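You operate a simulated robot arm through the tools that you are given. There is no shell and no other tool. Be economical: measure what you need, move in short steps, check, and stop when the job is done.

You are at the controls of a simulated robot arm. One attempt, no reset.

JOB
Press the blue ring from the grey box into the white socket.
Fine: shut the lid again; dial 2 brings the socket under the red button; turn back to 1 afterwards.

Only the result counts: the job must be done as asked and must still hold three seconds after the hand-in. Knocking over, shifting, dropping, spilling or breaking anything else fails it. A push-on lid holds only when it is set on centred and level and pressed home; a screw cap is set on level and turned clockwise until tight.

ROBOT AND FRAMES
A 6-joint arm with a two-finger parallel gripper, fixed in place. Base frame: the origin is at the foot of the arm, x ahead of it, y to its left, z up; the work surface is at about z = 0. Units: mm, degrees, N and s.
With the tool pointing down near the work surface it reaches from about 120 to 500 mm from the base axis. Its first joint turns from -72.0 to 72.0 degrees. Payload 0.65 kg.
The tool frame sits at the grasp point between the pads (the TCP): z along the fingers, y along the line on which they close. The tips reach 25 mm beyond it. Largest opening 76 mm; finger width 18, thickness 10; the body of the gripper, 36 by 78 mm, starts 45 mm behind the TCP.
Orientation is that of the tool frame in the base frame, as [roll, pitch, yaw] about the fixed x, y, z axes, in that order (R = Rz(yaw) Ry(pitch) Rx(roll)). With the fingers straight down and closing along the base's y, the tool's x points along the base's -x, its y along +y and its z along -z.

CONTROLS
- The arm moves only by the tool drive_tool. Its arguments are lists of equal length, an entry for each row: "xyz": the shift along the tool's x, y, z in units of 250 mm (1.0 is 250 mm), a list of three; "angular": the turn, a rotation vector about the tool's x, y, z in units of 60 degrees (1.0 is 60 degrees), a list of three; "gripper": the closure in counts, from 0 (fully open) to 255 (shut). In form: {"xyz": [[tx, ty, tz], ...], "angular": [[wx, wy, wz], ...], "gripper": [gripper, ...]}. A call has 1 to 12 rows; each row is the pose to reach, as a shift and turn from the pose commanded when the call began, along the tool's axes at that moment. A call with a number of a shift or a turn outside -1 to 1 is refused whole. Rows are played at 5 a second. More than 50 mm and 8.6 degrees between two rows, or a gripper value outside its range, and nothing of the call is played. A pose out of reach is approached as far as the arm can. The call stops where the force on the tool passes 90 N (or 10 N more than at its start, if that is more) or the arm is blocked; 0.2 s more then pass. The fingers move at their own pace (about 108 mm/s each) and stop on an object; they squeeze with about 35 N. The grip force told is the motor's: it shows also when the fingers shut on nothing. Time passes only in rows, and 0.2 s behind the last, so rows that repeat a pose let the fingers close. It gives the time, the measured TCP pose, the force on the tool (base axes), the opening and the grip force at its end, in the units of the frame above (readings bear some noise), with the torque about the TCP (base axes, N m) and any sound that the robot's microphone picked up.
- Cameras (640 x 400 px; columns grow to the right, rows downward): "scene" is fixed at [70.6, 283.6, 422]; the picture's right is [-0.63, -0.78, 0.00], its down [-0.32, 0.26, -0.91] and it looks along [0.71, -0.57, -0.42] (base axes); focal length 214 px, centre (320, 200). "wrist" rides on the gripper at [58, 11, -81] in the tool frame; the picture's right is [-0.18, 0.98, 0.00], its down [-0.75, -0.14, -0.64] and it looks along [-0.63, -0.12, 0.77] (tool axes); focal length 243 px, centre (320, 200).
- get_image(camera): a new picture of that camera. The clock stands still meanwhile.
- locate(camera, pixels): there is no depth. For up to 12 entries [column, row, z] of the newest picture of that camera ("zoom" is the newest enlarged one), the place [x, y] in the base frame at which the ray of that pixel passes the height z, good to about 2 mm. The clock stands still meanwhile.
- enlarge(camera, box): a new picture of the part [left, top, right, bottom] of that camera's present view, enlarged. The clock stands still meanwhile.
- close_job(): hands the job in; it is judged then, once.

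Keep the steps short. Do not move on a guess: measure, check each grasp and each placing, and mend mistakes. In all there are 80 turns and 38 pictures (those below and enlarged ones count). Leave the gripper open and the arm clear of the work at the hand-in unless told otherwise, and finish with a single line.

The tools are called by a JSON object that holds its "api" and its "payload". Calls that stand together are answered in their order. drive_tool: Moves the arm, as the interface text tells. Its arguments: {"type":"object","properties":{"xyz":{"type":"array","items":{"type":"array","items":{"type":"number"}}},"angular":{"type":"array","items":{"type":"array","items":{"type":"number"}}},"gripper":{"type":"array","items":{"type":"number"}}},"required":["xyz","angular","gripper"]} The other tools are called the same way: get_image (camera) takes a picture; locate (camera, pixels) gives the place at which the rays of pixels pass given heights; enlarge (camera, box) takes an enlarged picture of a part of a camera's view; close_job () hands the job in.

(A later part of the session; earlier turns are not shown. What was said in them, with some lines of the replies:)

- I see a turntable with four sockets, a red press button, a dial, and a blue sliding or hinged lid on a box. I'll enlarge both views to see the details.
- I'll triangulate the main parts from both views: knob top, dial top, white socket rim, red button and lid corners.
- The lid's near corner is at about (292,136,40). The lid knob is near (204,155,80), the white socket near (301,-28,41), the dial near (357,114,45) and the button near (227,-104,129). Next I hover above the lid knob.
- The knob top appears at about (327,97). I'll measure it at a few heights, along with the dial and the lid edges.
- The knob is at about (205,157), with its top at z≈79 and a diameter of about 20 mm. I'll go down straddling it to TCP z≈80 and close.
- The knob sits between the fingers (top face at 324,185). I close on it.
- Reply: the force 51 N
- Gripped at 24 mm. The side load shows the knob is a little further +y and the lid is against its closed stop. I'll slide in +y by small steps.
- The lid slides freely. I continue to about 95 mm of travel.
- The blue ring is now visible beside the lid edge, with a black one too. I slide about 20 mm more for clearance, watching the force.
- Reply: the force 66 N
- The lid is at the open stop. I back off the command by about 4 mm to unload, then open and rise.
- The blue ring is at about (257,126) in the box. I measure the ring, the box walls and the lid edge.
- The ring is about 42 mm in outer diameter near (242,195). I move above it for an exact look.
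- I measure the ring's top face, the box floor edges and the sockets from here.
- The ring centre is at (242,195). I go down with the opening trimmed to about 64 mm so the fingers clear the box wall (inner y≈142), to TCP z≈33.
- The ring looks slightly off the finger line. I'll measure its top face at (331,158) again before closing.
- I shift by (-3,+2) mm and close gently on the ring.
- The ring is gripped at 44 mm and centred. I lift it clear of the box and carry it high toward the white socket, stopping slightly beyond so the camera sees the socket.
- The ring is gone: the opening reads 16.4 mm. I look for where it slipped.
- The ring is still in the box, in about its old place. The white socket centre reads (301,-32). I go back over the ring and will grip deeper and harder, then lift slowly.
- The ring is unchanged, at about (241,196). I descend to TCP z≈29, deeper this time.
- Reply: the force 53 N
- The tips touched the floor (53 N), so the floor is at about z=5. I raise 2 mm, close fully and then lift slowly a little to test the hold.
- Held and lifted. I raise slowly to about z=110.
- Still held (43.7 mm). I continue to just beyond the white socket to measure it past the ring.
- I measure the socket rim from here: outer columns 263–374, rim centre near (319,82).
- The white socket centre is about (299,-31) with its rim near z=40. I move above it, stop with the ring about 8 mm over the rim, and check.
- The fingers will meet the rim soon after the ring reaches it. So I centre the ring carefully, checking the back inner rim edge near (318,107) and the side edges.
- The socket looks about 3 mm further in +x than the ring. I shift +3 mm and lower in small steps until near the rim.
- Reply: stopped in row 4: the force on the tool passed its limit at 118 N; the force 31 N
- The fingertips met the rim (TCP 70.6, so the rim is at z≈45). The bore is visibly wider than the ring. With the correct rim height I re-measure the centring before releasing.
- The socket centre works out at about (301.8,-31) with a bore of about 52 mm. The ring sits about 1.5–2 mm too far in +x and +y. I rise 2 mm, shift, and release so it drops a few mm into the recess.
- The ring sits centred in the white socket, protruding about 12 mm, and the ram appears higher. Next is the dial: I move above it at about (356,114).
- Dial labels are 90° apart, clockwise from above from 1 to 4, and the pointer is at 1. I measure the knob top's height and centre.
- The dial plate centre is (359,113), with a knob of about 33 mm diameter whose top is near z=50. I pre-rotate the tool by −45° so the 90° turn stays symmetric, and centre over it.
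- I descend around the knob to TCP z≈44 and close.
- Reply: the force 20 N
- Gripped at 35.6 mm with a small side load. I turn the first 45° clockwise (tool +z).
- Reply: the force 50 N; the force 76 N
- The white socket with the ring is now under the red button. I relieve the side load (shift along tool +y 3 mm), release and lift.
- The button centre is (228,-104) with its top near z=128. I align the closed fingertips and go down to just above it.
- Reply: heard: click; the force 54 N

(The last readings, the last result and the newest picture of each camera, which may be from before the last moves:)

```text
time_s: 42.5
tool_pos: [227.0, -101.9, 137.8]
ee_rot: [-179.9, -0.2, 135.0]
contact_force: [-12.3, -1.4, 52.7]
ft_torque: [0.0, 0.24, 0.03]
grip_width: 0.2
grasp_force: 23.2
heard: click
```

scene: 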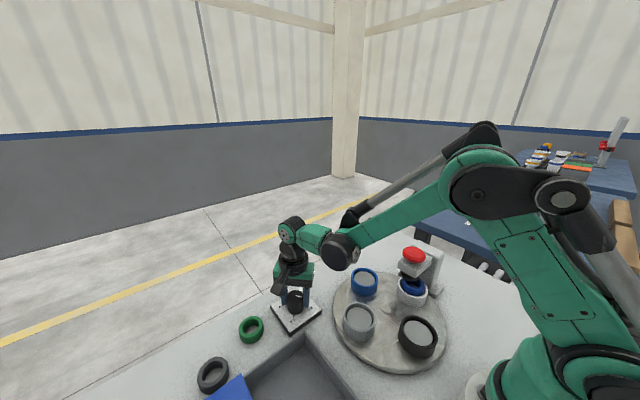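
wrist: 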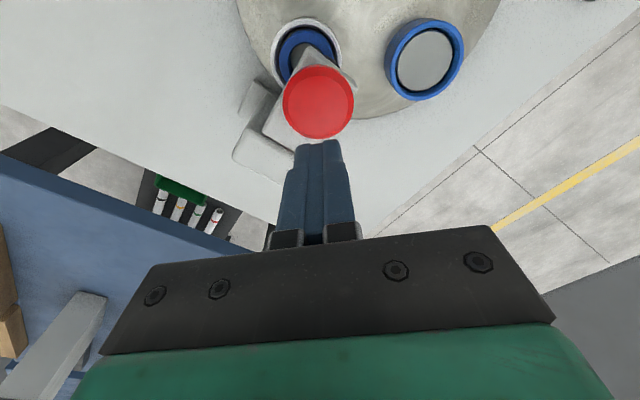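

A click was heard at 53 N with the tips at about z=113. I press a little more to see whether there is any more travel.

{"api": "drive_tool", "payload": {"xyz": [[0, 0, 0.008], [0, 0, 0.016], [0, 0, 0.024], [0, 0, 0.024], [0, 0, 0.024]], "angular": [[0, 0, 0], [0, 0, 0], [0, 0, 0], [0, 0, 0], [0, 0, 0]], "gripper": [255, 255, 255, 255, 255]}}

```text
time_s: 42.9
tool_pos: [226.3, -103.0, 138.8]
ee_rot: [-179.8, -0.3, 135.0]
contact_force: [-5.5, 3.2, 41.5]
ft_torque: [-0.05, 0.01, -0.08]
grip_width: 0.1
grasp_force: 23.3
stopped in row 1: the force on the tool passed its limit at 108 N (the readings are from after the stop); the commanded pose is now the measured one
```

The button is bottomed out. I lift clear and check the ring.

{"api": "drive_tool", "payload": {"xyz": [[0, 0, -0.06], [0, 0, -0.16], [0, 0, -0.27], [0, 0, -0.27]], "angular": [[0, 0, 0], [0, 0, 0], [0, 0, 0], [0, 0, 0]], "gripper": [255, 255, 255, 255]}}

{"api": "enlarge", "payload": {"camera": "scene", "box": [320, 230, 460, 330]}}

```text
time_s: 43.9
tool_pos: [224.9, -102.4, 205.4]
ee_rot: [-179.7, -0.3, 135.0]
contact_force: [0.9, -1.0, 0.3]
ft_torque: [-0.01, 0.04, -0.02]
grip_width: 0.2
grasp_force: 23.4
```

```text
4.00 times, centred on (390, 280) of scene
```

zoom: 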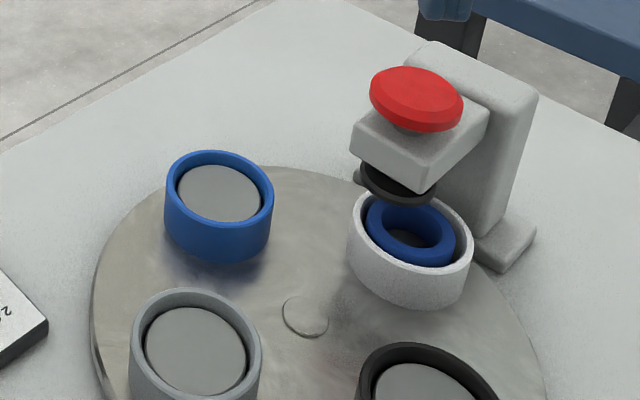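

The ring is seated down in the socket, about level with the rim. I return to above the dial at (362,117), keeping the orientation.

{"api": "drive_tool", "payload": {"xyz": [[0.04, 0.16, 0], [0.08, 0.33, 0], [0.12, 0.5, 0], [0.16, 0.67, 0], [0.2, 0.84, 0], [0.235, 1.0, 0], [0.235, 1.0, 0]], "angular": [[0, 0, 0], [0, 0, 0], [0, 0, 0], [0, 0, 0], [0, 0, 0], [0, 0, 0], [0, 0, 0]], "gripper": [255, 200, 100, 40, 40, 40, 40]}}

```text
time_s: 45.5
tool_pos: [361.8, 117.5, 206.6]
ee_rot: [-179.7, -0.3, 135.0]
contact_force: [-0.4, 0.0, -0.8]
ft_torque: [0.01, 0.03, -0.02]
grip_width: 63.8
grasp_force: 0.1
```

I descend over the knob to z≈44 and close.

{"api": "drive_tool", "payload": {"xyz": [[-0.005, -0.005, 0.16], [-0.005, -0.005, 0.34], [-0.005, -0.005, 0.5], [-0.005, -0.005, 0.6], [-0.005, -0.005, 0.648], [-0.005, -0.005, 0.648], [-0.005, -0.005, 0.648], [-0.005, -0.005, 0.648], [-0.005, -0.005, 0.648]], "angular": [[0, 0, 0], [0, 0, 0], [0, 0, 0], [0, 0, 0], [0, 0, 0], [0, 0, 0], [0, 0, 0], [0, 0, 0], [0, 0, 0]], "gripper": [40, 40, 40, 40, 40, 40, 110, 255, 255]}}

```text
time_s: 47.5
tool_pos: [361.7, 114.1, 42.9]
ee_rot: [-179.9, -0.3, 135.2]
contact_force: [18.5, 13.2, -15.6]
ft_torque: [0.22, -0.2, -0.04]
grip_width: 35.3
grasp_force: 45.1
```

Gripped with little side load. I turn back 90° counter-clockwise in two halves.

{"api": "drive_tool", "payload": {"xyz": [[0, 0, 0], [0, 0, 0], [0, 0, 0], [0, 0, 0], [0, 0, 0], [0, 0, 0]], "angular": [[0, 0, -0.125], [0, 0, -0.25], [0, 0, -0.375], [0, 0, -0.5], [0, 0, -0.625], [0, 0, -0.75]], "gripper": [255, 255, 255, 255, 255, 255]}}

{"api": "drive_tool", "payload": {"xyz": [[0, 0, 0], [0, 0, 0], [0, 0, 0], [0, 0, 0], [0, 0, 0], [0, 0, 0], [0, 0, 0]], "angular": [[0, 0, -0.125], [0, 0, -0.25], [0, 0, -0.375], [0, 0, -0.5], [0, 0, -0.625], [0, 0, -0.75], [0, 0, -0.75]], "gripper": [255, 255, 255, 255, 255, 255, 255]}}

{"api": "enlarge", "payload": {"camera": "scene", "box": [250, 230, 450, 380]}}

```text
time_s: 48.9
tool_pos: [362.2, 114.8, 43.7]
ee_rot: [179.7, -0.2, -179.6]
contact_force: [18.1, 39.0, -19.4]
ft_torque: [-0.9, -0.06, -0.09]
grip_width: 35.1
grasp_force: 45.7
```

```text
time_s: 50.5
tool_pos: [361.9, 115.4, 44.0]
ee_rot: [179.5, -0.1, -134.9]
contact_force: [-5.4, 34.3, 4.7]
ft_torque: [-0.68, -0.22, -0.02]
grip_width: 35.5
grasp_force: 44.4
```

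```text
2.67 times, centred on (350, 305) of scene
```

zoom: 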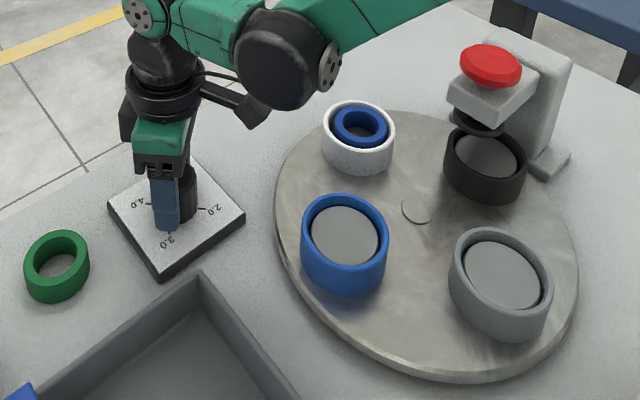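

The table is back at position 1 and the ring stays in the white socket. I relieve the load, release and lift.

{"api": "drive_tool", "payload": {"xyz": [[-0.006, 0.006, 0], [-0.006, 0.006, 0], [-0.006, 0.006, 0], [-0.006, 0.006, 0], [-0.006, 0.006, -0.14], [-0.006, 0.006, -0.3], [-0.006, 0.006, -0.44], [-0.006, 0.006, -0.44]], "angular": [[0, 0, 0], [0, 0, 0], [0, 0, 0], [0, 0, 0], [0, 0, 0], [0, 0, 0], [0, 0, 0], [0, 0, 0]], "gripper": [255, 40, 40, 40, 40, 40, 40, 40]}}

{"api": "drive_tool", "payload": {"xyz": [[0, 0, 0], [0, 0, 0], [0, 0, 0], [0, 0, 0], [0, 0, 0], [0, 0, 0], [0, 0, 0]], "angular": [[0, 0, 0.125], [0, 0, 0.25], [0, 0, 0.375], [0, 0, 0.5], [0, 0, 0.625], [0, 0, 0.75], [0, 0, 0.75]], "gripper": [40, 20, 0, 0, 0, 0, 0]}}

{"api": "get_image", "payload": {"camera": "wrist"}}

```text
time_s: 52.3
tool_pos: [361.9, 114.7, 155.0]
ee_rot: [179.7, -0.2, -135.0]
contact_force: [0.1, 0.3, 0.3]
ft_torque: [-0.01, 0.02, -0.02]
grip_width: 64.3
grasp_force: 0.1
```

```text
time_s: 53.9
tool_pos: [361.4, 114.9, 153.6]
ee_rot: [179.9, -0.3, 179.8]
contact_force: [-0.8, -0.6, 0.9]
ft_torque: [0.01, -0.03, -0.01]
grip_width: 75.9
grasp_force: 0.1
```

```text
3 pictures are left
```

wrist: 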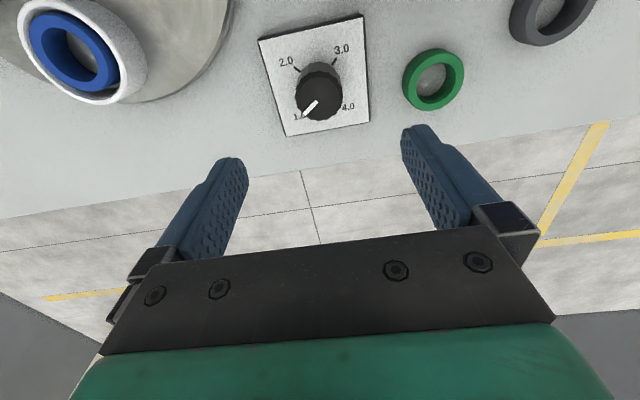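

The dial pointer and the sockets look a few degrees short of their original place: white was at (360,281) in the scene view and is now at about (364,279). I'll quantify the table angle from both pictures.

{"api": "locate", "payload": {"camera": "scene", "pixels": [[360.2, 281, 45], [364.4, 278.8, 45], [364, 323.5, 45], [359.4, 319, 45], [406.5, 283.5, 45], [411.8, 287.5, 45], [421.5, 327, 45], [417, 335, 45]]}}

{"api": "enlarge", "payload": {"camera": "wrist", "box": [240, 0, 400, 150]}}

```text
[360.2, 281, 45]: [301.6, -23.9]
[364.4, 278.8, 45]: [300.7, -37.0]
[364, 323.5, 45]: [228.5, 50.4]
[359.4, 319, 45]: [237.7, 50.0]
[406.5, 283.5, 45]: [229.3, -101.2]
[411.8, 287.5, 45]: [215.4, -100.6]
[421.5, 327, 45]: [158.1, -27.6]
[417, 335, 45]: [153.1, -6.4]
```

```text
2.67 times, centred on (320, 75) of wrist
```

zoom: 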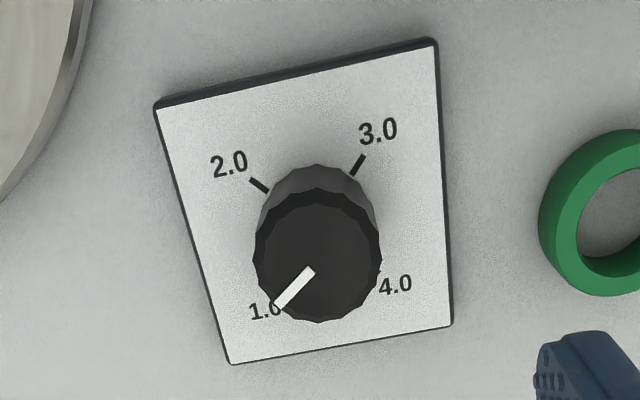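

The table sits about 10° past position 1. The faceted knob aligned itself to the pads when first gripped, so dial 2 was also about 10° over. I'll redo it exactly: grip at the same yaw −135°, turn 80° to true 2, check and press again, then turn back exactly 90°.

{"api": "drive_tool", "payload": {"xyz": [[0, 0, 0], [0, 0, 0], [0, 0, 0.04], [0, 0, 0.1], [0, 0, 0.16], [0, 0, 0.2], [0, 0, 0.2]], "angular": [[0, 0, -0.125], [0, 0, -0.25], [0, 0, -0.375], [0, 0, -0.5], [0, 0, -0.625], [0, 0, -0.75], [0, 0, -0.75]], "gripper": [40, 40, 40, 40, 40, 40, 40]}}

{"api": "drive_tool", "payload": {"xyz": [[0, 0, 0.1], [0, 0, 0.18], [0, 0, 0.236], [0, 0, 0.236], [0, 0, 0.236], [0, 0, 0.236], [0, 0, 0.236]], "angular": [[0, 0, 0], [0, 0, 0], [0, 0, 0], [0, 0, 0], [0, 0, 0], [0, 0, 0], [0, 0, 0]], "gripper": [40, 40, 40, 40, 110, 255, 255]}}

```text
time_s: 55.5
tool_pos: [362.9, 117.3, 102.6]
ee_rot: [179.6, -0.3, -134.9]
contact_force: [0.4, -0.5, 0.3]
ft_torque: [0.0, -0.01, 0.01]
grip_width: 64.3
grasp_force: 0.1
```

```text
time_s: 57.1
tool_pos: [362.2, 116.5, 43.8]
ee_rot: [179.7, -0.2, -135.0]
contact_force: [-9.8, 5.9, -12.6]
ft_torque: [-0.27, -0.68, -0.03]
grip_width: 35.2
grasp_force: 44.9
```

Gripped. I turn 80° clockwise in two calls.

{"api": "drive_tool", "payload": {"xyz": [[0, 0, 0], [0, 0, 0], [0, 0, 0], [0, 0, 0], [0, 0, 0], [0, 0, 0]], "angular": [[0, 0, 0.12], [0, 0, 0.24], [0, 0, 0.36], [0, 0, 0.48], [0, 0, 0.6], [0, 0, 0.6667]], "gripper": [255, 255, 255, 255, 255, 255]}}

{"api": "drive_tool", "payload": {"xyz": [[0, 0, 0], [0, 0, 0], [0, 0, 0], [0, 0, 0], [0, 0, 0], [0, 0, 0], [0, 0, 0]], "angular": [[0, 0, 0.12], [0, 0, 0.24], [0, 0, 0.36], [0, 0, 0.48], [0, 0, 0.6], [0, 0, 0.6667], [0, 0, 0.6667]], "gripper": [255, 255, 255, 255, 255, 255, 255]}}

{"api": "enlarge", "payload": {"camera": "scene", "box": [320, 230, 460, 330]}}

```text
time_s: 58.5
tool_pos: [361.4, 114.5, 42.9]
ee_rot: [-180.0, -0.1, -175.2]
contact_force: [23.7, -10.6, -18.6]
ft_torque: [0.21, -0.29, 0.03]
grip_width: 35.2
grasp_force: 45.2
```

```text
time_s: 60.1
tool_pos: [361.6, 114.6, 44.2]
ee_rot: [-179.5, -0.2, 144.7]
contact_force: [-19.4, -46.3, -15.5]
ft_torque: [0.96, -0.08, 0.09]
grip_width: 35.4
grasp_force: 45.7
```

```text
4.00 times, centred on (390, 280) of scene
```

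zoom: 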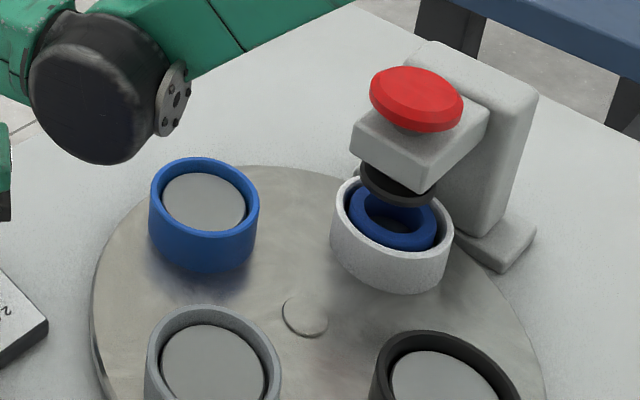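

Now the socket positions match the original frame to within about 1.5°, with white truly under the ram and the ring low and level in it. I relieve, release, lift and go back to the button for the full press.

{"api": "drive_tool", "payload": {"xyz": [[0, -0.008, 0], [0, -0.008, 0], [0, -0.008, 0], [0, -0.008, 0], [0, -0.008, -0.16], [0, -0.008, -0.34], [0, -0.008, -0.5], [0, -0.06, -0.64], [0, -0.06, -0.64]], "angular": [[0, 0, 0], [0, 0, 0], [0, 0, 0], [0, 0, 0], [0, 0, 0], [0, 0, 0], [0, 0, 0], [0, 0, 0], [0, 0, 0]], "gripper": [255, 40, 40, 40, 40, 40, 40, 40, 255]}}

{"api": "drive_tool", "payload": {"xyz": [[-0.01, -0.15, 0], [-0.02, -0.32, 0], [-0.03, -0.49, 0], [-0.04, -0.66, 0], [-0.05, -0.81, 0], [-0.065, -0.96, 0], [-0.065, -0.96, 0]], "angular": [[0, 0, 0], [0, 0, 0], [0, 0, 0], [0, 0, 0], [0, 0, 0], [0, 0, 0], [0, 0, 0]], "gripper": [255, 255, 255, 255, 255, 255, 255]}}

```text
time_s: 62.1
tool_pos: [352.9, 103.0, 206.0]
ee_rot: [-179.9, -0.3, 145.0]
contact_force: [0.1, 0.4, 0.0]
ft_torque: [0.0, -0.03, 0.03]
grip_width: 0.0
grasp_force: 12.0
```

```text
time_s: 63.7
tool_pos: [226.5, -102.6, 204.5]
ee_rot: [-179.9, -0.3, 145.1]
contact_force: [0.3, 0.7, 0.7]
ft_torque: [0.0, -0.03, 0.03]
grip_width: 0.0
grasp_force: 23.2
```

Above the button at (226.5,-102.6). I descend and press until it bottoms out.

{"api": "drive_tool", "payload": {"xyz": [[0, 0, 0.08], [0, 0, 0.16], [0, 0, 0.19], [0, 0, 0.205], [0, 0, 0.22], [0, 0, 0.235], [0, 0, 0.25], [0, 0, 0.265], [0, 0, 0.275], [0, 0, 0.285]], "angular": [[0, 0, 0], [0, 0, 0], [0, 0, 0], [0, 0, 0], [0, 0, 0], [0, 0, 0], [0, 0, 0], [0, 0, 0], [0, 0, 0], [0, 0, 0]], "gripper": [255, 255, 255, 255, 255, 255, 255, 255, 255, 255]}}

```text
time_s: 65.7
tool_pos: [229.5, -101.0, 139.4]
ee_rot: [-179.9, -0.5, 145.0]
contact_force: [-3.6, 2.4, 39.6]
ft_torque: [-0.03, -0.1, 0.04]
grip_width: 0.0
grasp_force: 23.8
heard: click
stopped in row 9: the force on the tool passed its limit at 109 N (the readings are from after the stop); the commanded pose is now the measured one
```

Pressed home with a click. I lift and return above the dial.

{"api": "drive_tool", "payload": {"xyz": [[0, 0, -0.06], [0, 0, -0.16], [0, 0, -0.26], [0, 0, -0.26]], "angular": [[0, 0, 0], [0, 0, 0], [0, 0, 0], [0, 0, 0]], "gripper": [255, 255, 255, 255]}}

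{"api": "drive_tool", "payload": {"xyz": [[0.01, 0.16, 0], [0.02, 0.33, 0], [0.03, 0.5, 0], [0.04, 0.67, 0], [0.05, 0.84, 0], [0.06, 1.0, 0], [0.06, 1.0, 0]], "angular": [[0, 0, 0], [0, 0, 0], [0, 0, 0], [0, 0, 0], [0, 0, 0], [0, 0, 0], [0, 0, 0]], "gripper": [255, 200, 100, 40, 40, 40, 40]}}

```text
time_s: 66.7
tool_pos: [230.8, -102.3, 203.8]
ee_rot: [-179.8, -0.6, 145.1]
contact_force: [-0.2, 0.4, -0.4]
ft_torque: [0.03, 0.01, -0.01]
grip_width: 0.0
grasp_force: 23.9
```

```text
time_s: 68.3
tool_pos: [361.1, 112.7, 200.4]
ee_rot: [-179.9, -0.5, 145.0]
contact_force: [-1.4, -0.3, -0.2]
ft_torque: [-0.01, 0.01, 0.01]
grip_width: 64.3
grasp_force: 0.0
```

I descend on the knob and close.

{"api": "drive_tool", "payload": {"xyz": [[0.005, 0.007, 0.16], [0.005, 0.007, 0.34], [0.005, 0.007, 0.5], [0.005, 0.007, 0.6], [0.005, 0.007, 0.628], [0.005, 0.007, 0.628], [0.005, 0.007, 0.628], [0.005, 0.007, 0.628], [0.005, 0.007, 0.628]], "angular": [[0, 0, 0], [0, 0, 0], [0, 0, 0], [0, 0, 0], [0, 0, 0], [0, 0, 0], [0, 0, 0], [0, 0, 0], [0, 0, 0]], "gripper": [40, 40, 40, 40, 40, 40, 110, 255, 255]}}

{"api": "drive_tool", "payload": {"xyz": [[0, 0, 0], [0, 0, 0], [0, 0, 0], [0, 0, 0], [0, 0, 0], [0, 0, 0]], "angular": [[0, 0, -0.125], [0, 0, -0.25], [0, 0, -0.375], [0, 0, -0.5], [0, 0, -0.625], [0, 0, -0.75]], "gripper": [255, 255, 255, 255, 255, 255]}}

{"api": "drive_tool", "payload": {"xyz": [[0, 0, 0], [0, 0, 0], [0, 0, 0], [0, 0, 0], [0, 0, 0], [0, 0, 0], [0, 0, 0], [0, 0, 0]], "angular": [[0, 0, -0.125], [0, 0, -0.25], [0, 0, -0.375], [0, 0, -0.5], [0, 0, -0.625], [0, 0, -0.75], [0, 0, -0.77], [0, 0, -0.77]], "gripper": [255, 255, 255, 255, 255, 255, 255, 255]}}

```text
time_s: 70.3
tool_pos: [360.5, 114.9, 46.0]
ee_rot: [179.9, -0.4, 145.1]
contact_force: [33.6, 33.7, -14.6]
ft_torque: [-0.06, 0.78, -0.02]
grip_width: 35.4
grasp_force: 45.0
```

```text
time_s: 71.7
tool_pos: [360.2, 114.3, 46.1]
ee_rot: [179.6, -0.3, -169.9]
contact_force: [11.8, 34.3, -5.3]
ft_torque: [-0.25, -1.26, -0.01]
grip_width: 35.2
grasp_force: 45.1
```

```text
time_s: 73.5
tool_pos: [359.6, 113.8, 46.6]
ee_rot: [179.5, 0.0, -123.7]
contact_force: [1.6, 23.1, -20.0]
ft_torque: [0.16, -1.25, 0.01]
grip_width: 35.1
grasp_force: 44.8
```

Yaw −123.7°, i.e. 91° turned back. I release, lift and rotate the tool back to yaw 180.

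{"api": "drive_tool", "payload": {"xyz": [[0, 0, 0], [0, 0, 0], [0, 0, 0], [0, 0, -0.14], [0, 0, -0.3], [0, 0, -0.46], [0, 0, -0.46]], "angular": [[0, 0, 0], [0, 0, 0], [0, 0, 0], [0, 0, 0], [0, 0, 0], [0, 0, 0], [0, 0, 0]], "gripper": [40, 40, 40, 40, 40, 40, 0]}}

{"api": "drive_tool", "payload": {"xyz": [[0, 0, 0], [0, 0, 0], [0, 0, 0], [0, 0, 0], [0, 0, 0], [0, 0, 0], [0, 0, 0], [0, 0, 0]], "angular": [[0, 0, 0.134], [0, 0, 0.268], [0, 0, 0.402], [0, 0, 0.536], [0, 0, 0.67], [0, 0, 0.804], [0, 0, 0.938], [0, 0, 0.938]], "gripper": [0, 0, 0, 0, 0, 0, 0, 0]}}

```text
time_s: 75.1
tool_pos: [361.5, 114.2, 162.0]
ee_rot: [179.5, -0.1, -123.8]
contact_force: [0.1, 0.2, -0.8]
ft_torque: [-0.01, -0.04, -0.02]
grip_width: 76.1
grasp_force: 0.1
```

```text
time_s: 76.9
tool_pos: [360.2, 114.5, 161.7]
ee_rot: [179.7, -0.5, 179.9]
contact_force: [-0.5, -0.1, 0.5]
ft_torque: [-0.02, 0.01, 0.02]
grip_width: 76.1
grasp_force: 0.0
```

Now I move over the open lid's knob at (205.5,275), staying high.

{"api": "drive_tool", "payload": {"xyz": [[0.1, 0.1, 0], [0.22, 0.22, 0], [0.34, 0.34, 0], [0.46, 0.46, 0], [0.57, 0.58, 0], [0.62, 0.642, 0], [0.62, 0.642, 0]], "angular": [[0, 0, 0], [0, 0, 0], [0, 0, 0], [0, 0, 0], [0, 0, 0], [0, 0, 0], [0, 0, 0]], "gripper": [0, 0, 0, 0, 0, 0, 0]}}

{"api": "drive_tool", "payload": {"xyz": [[0, 0, 0.12], [0, 0, 0.24], [0, 0, 0.32], [0, 0, 0.32], [0, 0, 0.32], [0, 0, 0.32], [0, 0, 0.32]], "angular": [[0, 0, 0], [0, 0, 0], [0, 0, 0], [0, 0, 0], [0, 0, 0], [0, 0, 0], [0, 0, 0]], "gripper": [0, 0, 0, 0, 140, 255, 255]}}

```text
time_s: 78.5
tool_pos: [206.3, 275.5, 162.6]
ee_rot: [179.9, -0.5, 179.9]
contact_force: [-0.5, -0.1, 0.4]
ft_torque: [0.0, -0.02, 0.04]
grip_width: 75.7
grasp_force: 0.1
```

```text
time_s: 80.1
tool_pos: [204.9, 275.2, 82.2]
ee_rot: [179.9, -0.5, 180.0]
contact_force: [-0.5, 0.2, -12.4]
ft_torque: [-0.62, -0.2, 0.01]
grip_width: 23.7
grasp_force: 39.7
```

Gripped at 23.7 mm. I slide the lid back in −y, about 110 mm first.

{"api": "drive_tool", "payload": {"xyz": [[0, -0.05, 0], [0, -0.12, 0], [0, -0.2, 0], [0, -0.28, 0], [0, -0.36, 0], [0, -0.41, 0], [0, -0.44, 0], [0, -0.44, 0]], "angular": [[0, 0, 0], [0, 0, 0], [0, 0, 0], [0, 0, 0], [0, 0, 0], [0, 0, 0], [0, 0, 0], [0, 0, 0]], "gripper": [255, 255, 255, 255, 255, 255, 255, 255]}}

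{"api": "drive_tool", "payload": {"xyz": [[0, -0.01, 0], [0, -0.018, 0], [0, -0.026, 0], [0, -0.034, 0], [0, -0.042, 0], [0, -0.042, 0]], "angular": [[0, 0, 0], [0, 0, 0], [0, 0, 0], [0, 0, 0], [0, 0, 0], [0, 0, 0]], "gripper": [255, 255, 255, 255, 255, 255]}}

```text
time_s: 81.9
tool_pos: [204.7, 164.1, 80.2]
ee_rot: [179.9, -0.3, 180.0]
contact_force: [17.2, -1.4, -16.6]
ft_torque: [-0.62, -0.77, 0.03]
grip_width: 23.5
grasp_force: 39.8
```

```text
time_s: 83.3
tool_pos: [206.1, 157.0, 82.6]
ee_rot: [178.9, -0.5, -179.8]
contact_force: [-3.9, 74.7, -17.2]
ft_torque: [-0.29, -0.19, 0.08]
grip_width: 24.2
grasp_force: 39.7
```

The lid is at the closed stop (75 N reaction at y≈157–158, as at the start). I ease off 3.5 mm of command so it isn't dragged, release, and lift clear.

{"api": "drive_tool", "payload": {"xyz": [[0, 0.012, 0], [0, 0.012, 0], [0, 0.012, 0], [0, 0.012, 0], [0, 0.012, -0.1], [0, 0.012, -0.28], [0.02, 0.012, -0.46], [0.06, 0.012, -0.64], [0.1, 0.012, -0.8]], "angular": [[0, 0, 0], [0, 0, 0], [0, 0, 0], [0, 0, 0], [0, 0, 0], [0, 0, 0], [0, 0, 0], [0, 0, 0], [0, 0, 0]], "gripper": [255, 0, 0, 0, 0, 0, 0, 0, 0]}}

{"api": "drive_tool", "payload": {"xyz": [[0, -0.1, -0.15], [0, -0.2, -0.3], [0, -0.28, -0.45], [0, -0.28, -0.48]], "angular": [[0, 0, 0], [0, 0, 0], [0, 0, 0], [0, 0, 0]], "gripper": [0, 0, 0, 0]}}

{"api": "enlarge", "payload": {"camera": "scene", "box": [180, 230, 460, 400]}}

```text
time_s: 85.3
tool_pos: [181.0, 157.8, 284.9]
ee_rot: [179.8, -0.6, 180.0]
contact_force: [-0.6, 0.4, 0.3]
ft_torque: [0.01, -0.02, 0.01]
grip_width: 76.0
grasp_force: 0.1
```

```text
time_s: 86.3
tool_pos: [182.2, 86.7, 402.0]
ee_rot: [180.0, -0.5, 180.0]
contact_force: [0.6, 0.4, -0.2]
ft_torque: [0.0, -0.01, -0.03]
grip_width: 76.0
grasp_force: 0.0
```

```text
2.29 times, centred on (320, 315) of scene
```

zoom: 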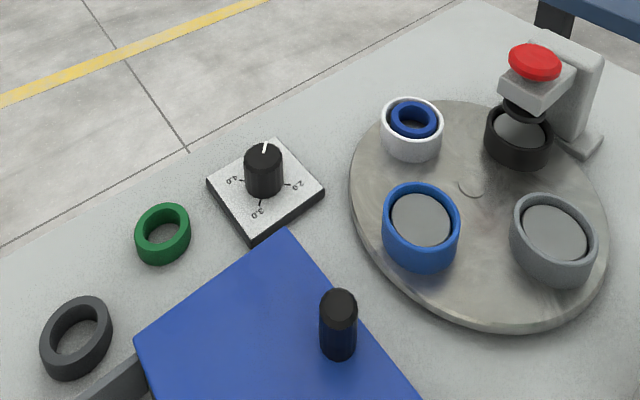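

The last picture matches the starting one: the dial is at 1, the lid is shut and the other parts are where they were. The blue ring is down in the white socket, so I hand in.

{"api": "close_job", "payload": {}}

```text
The job is handed in.
```

The blue ring is pressed into the white socket, the lid is shut, and the dial is back at 1. I pressed twice because dial 2 was about 10° over the first time; the arm is clear with the gripper open.
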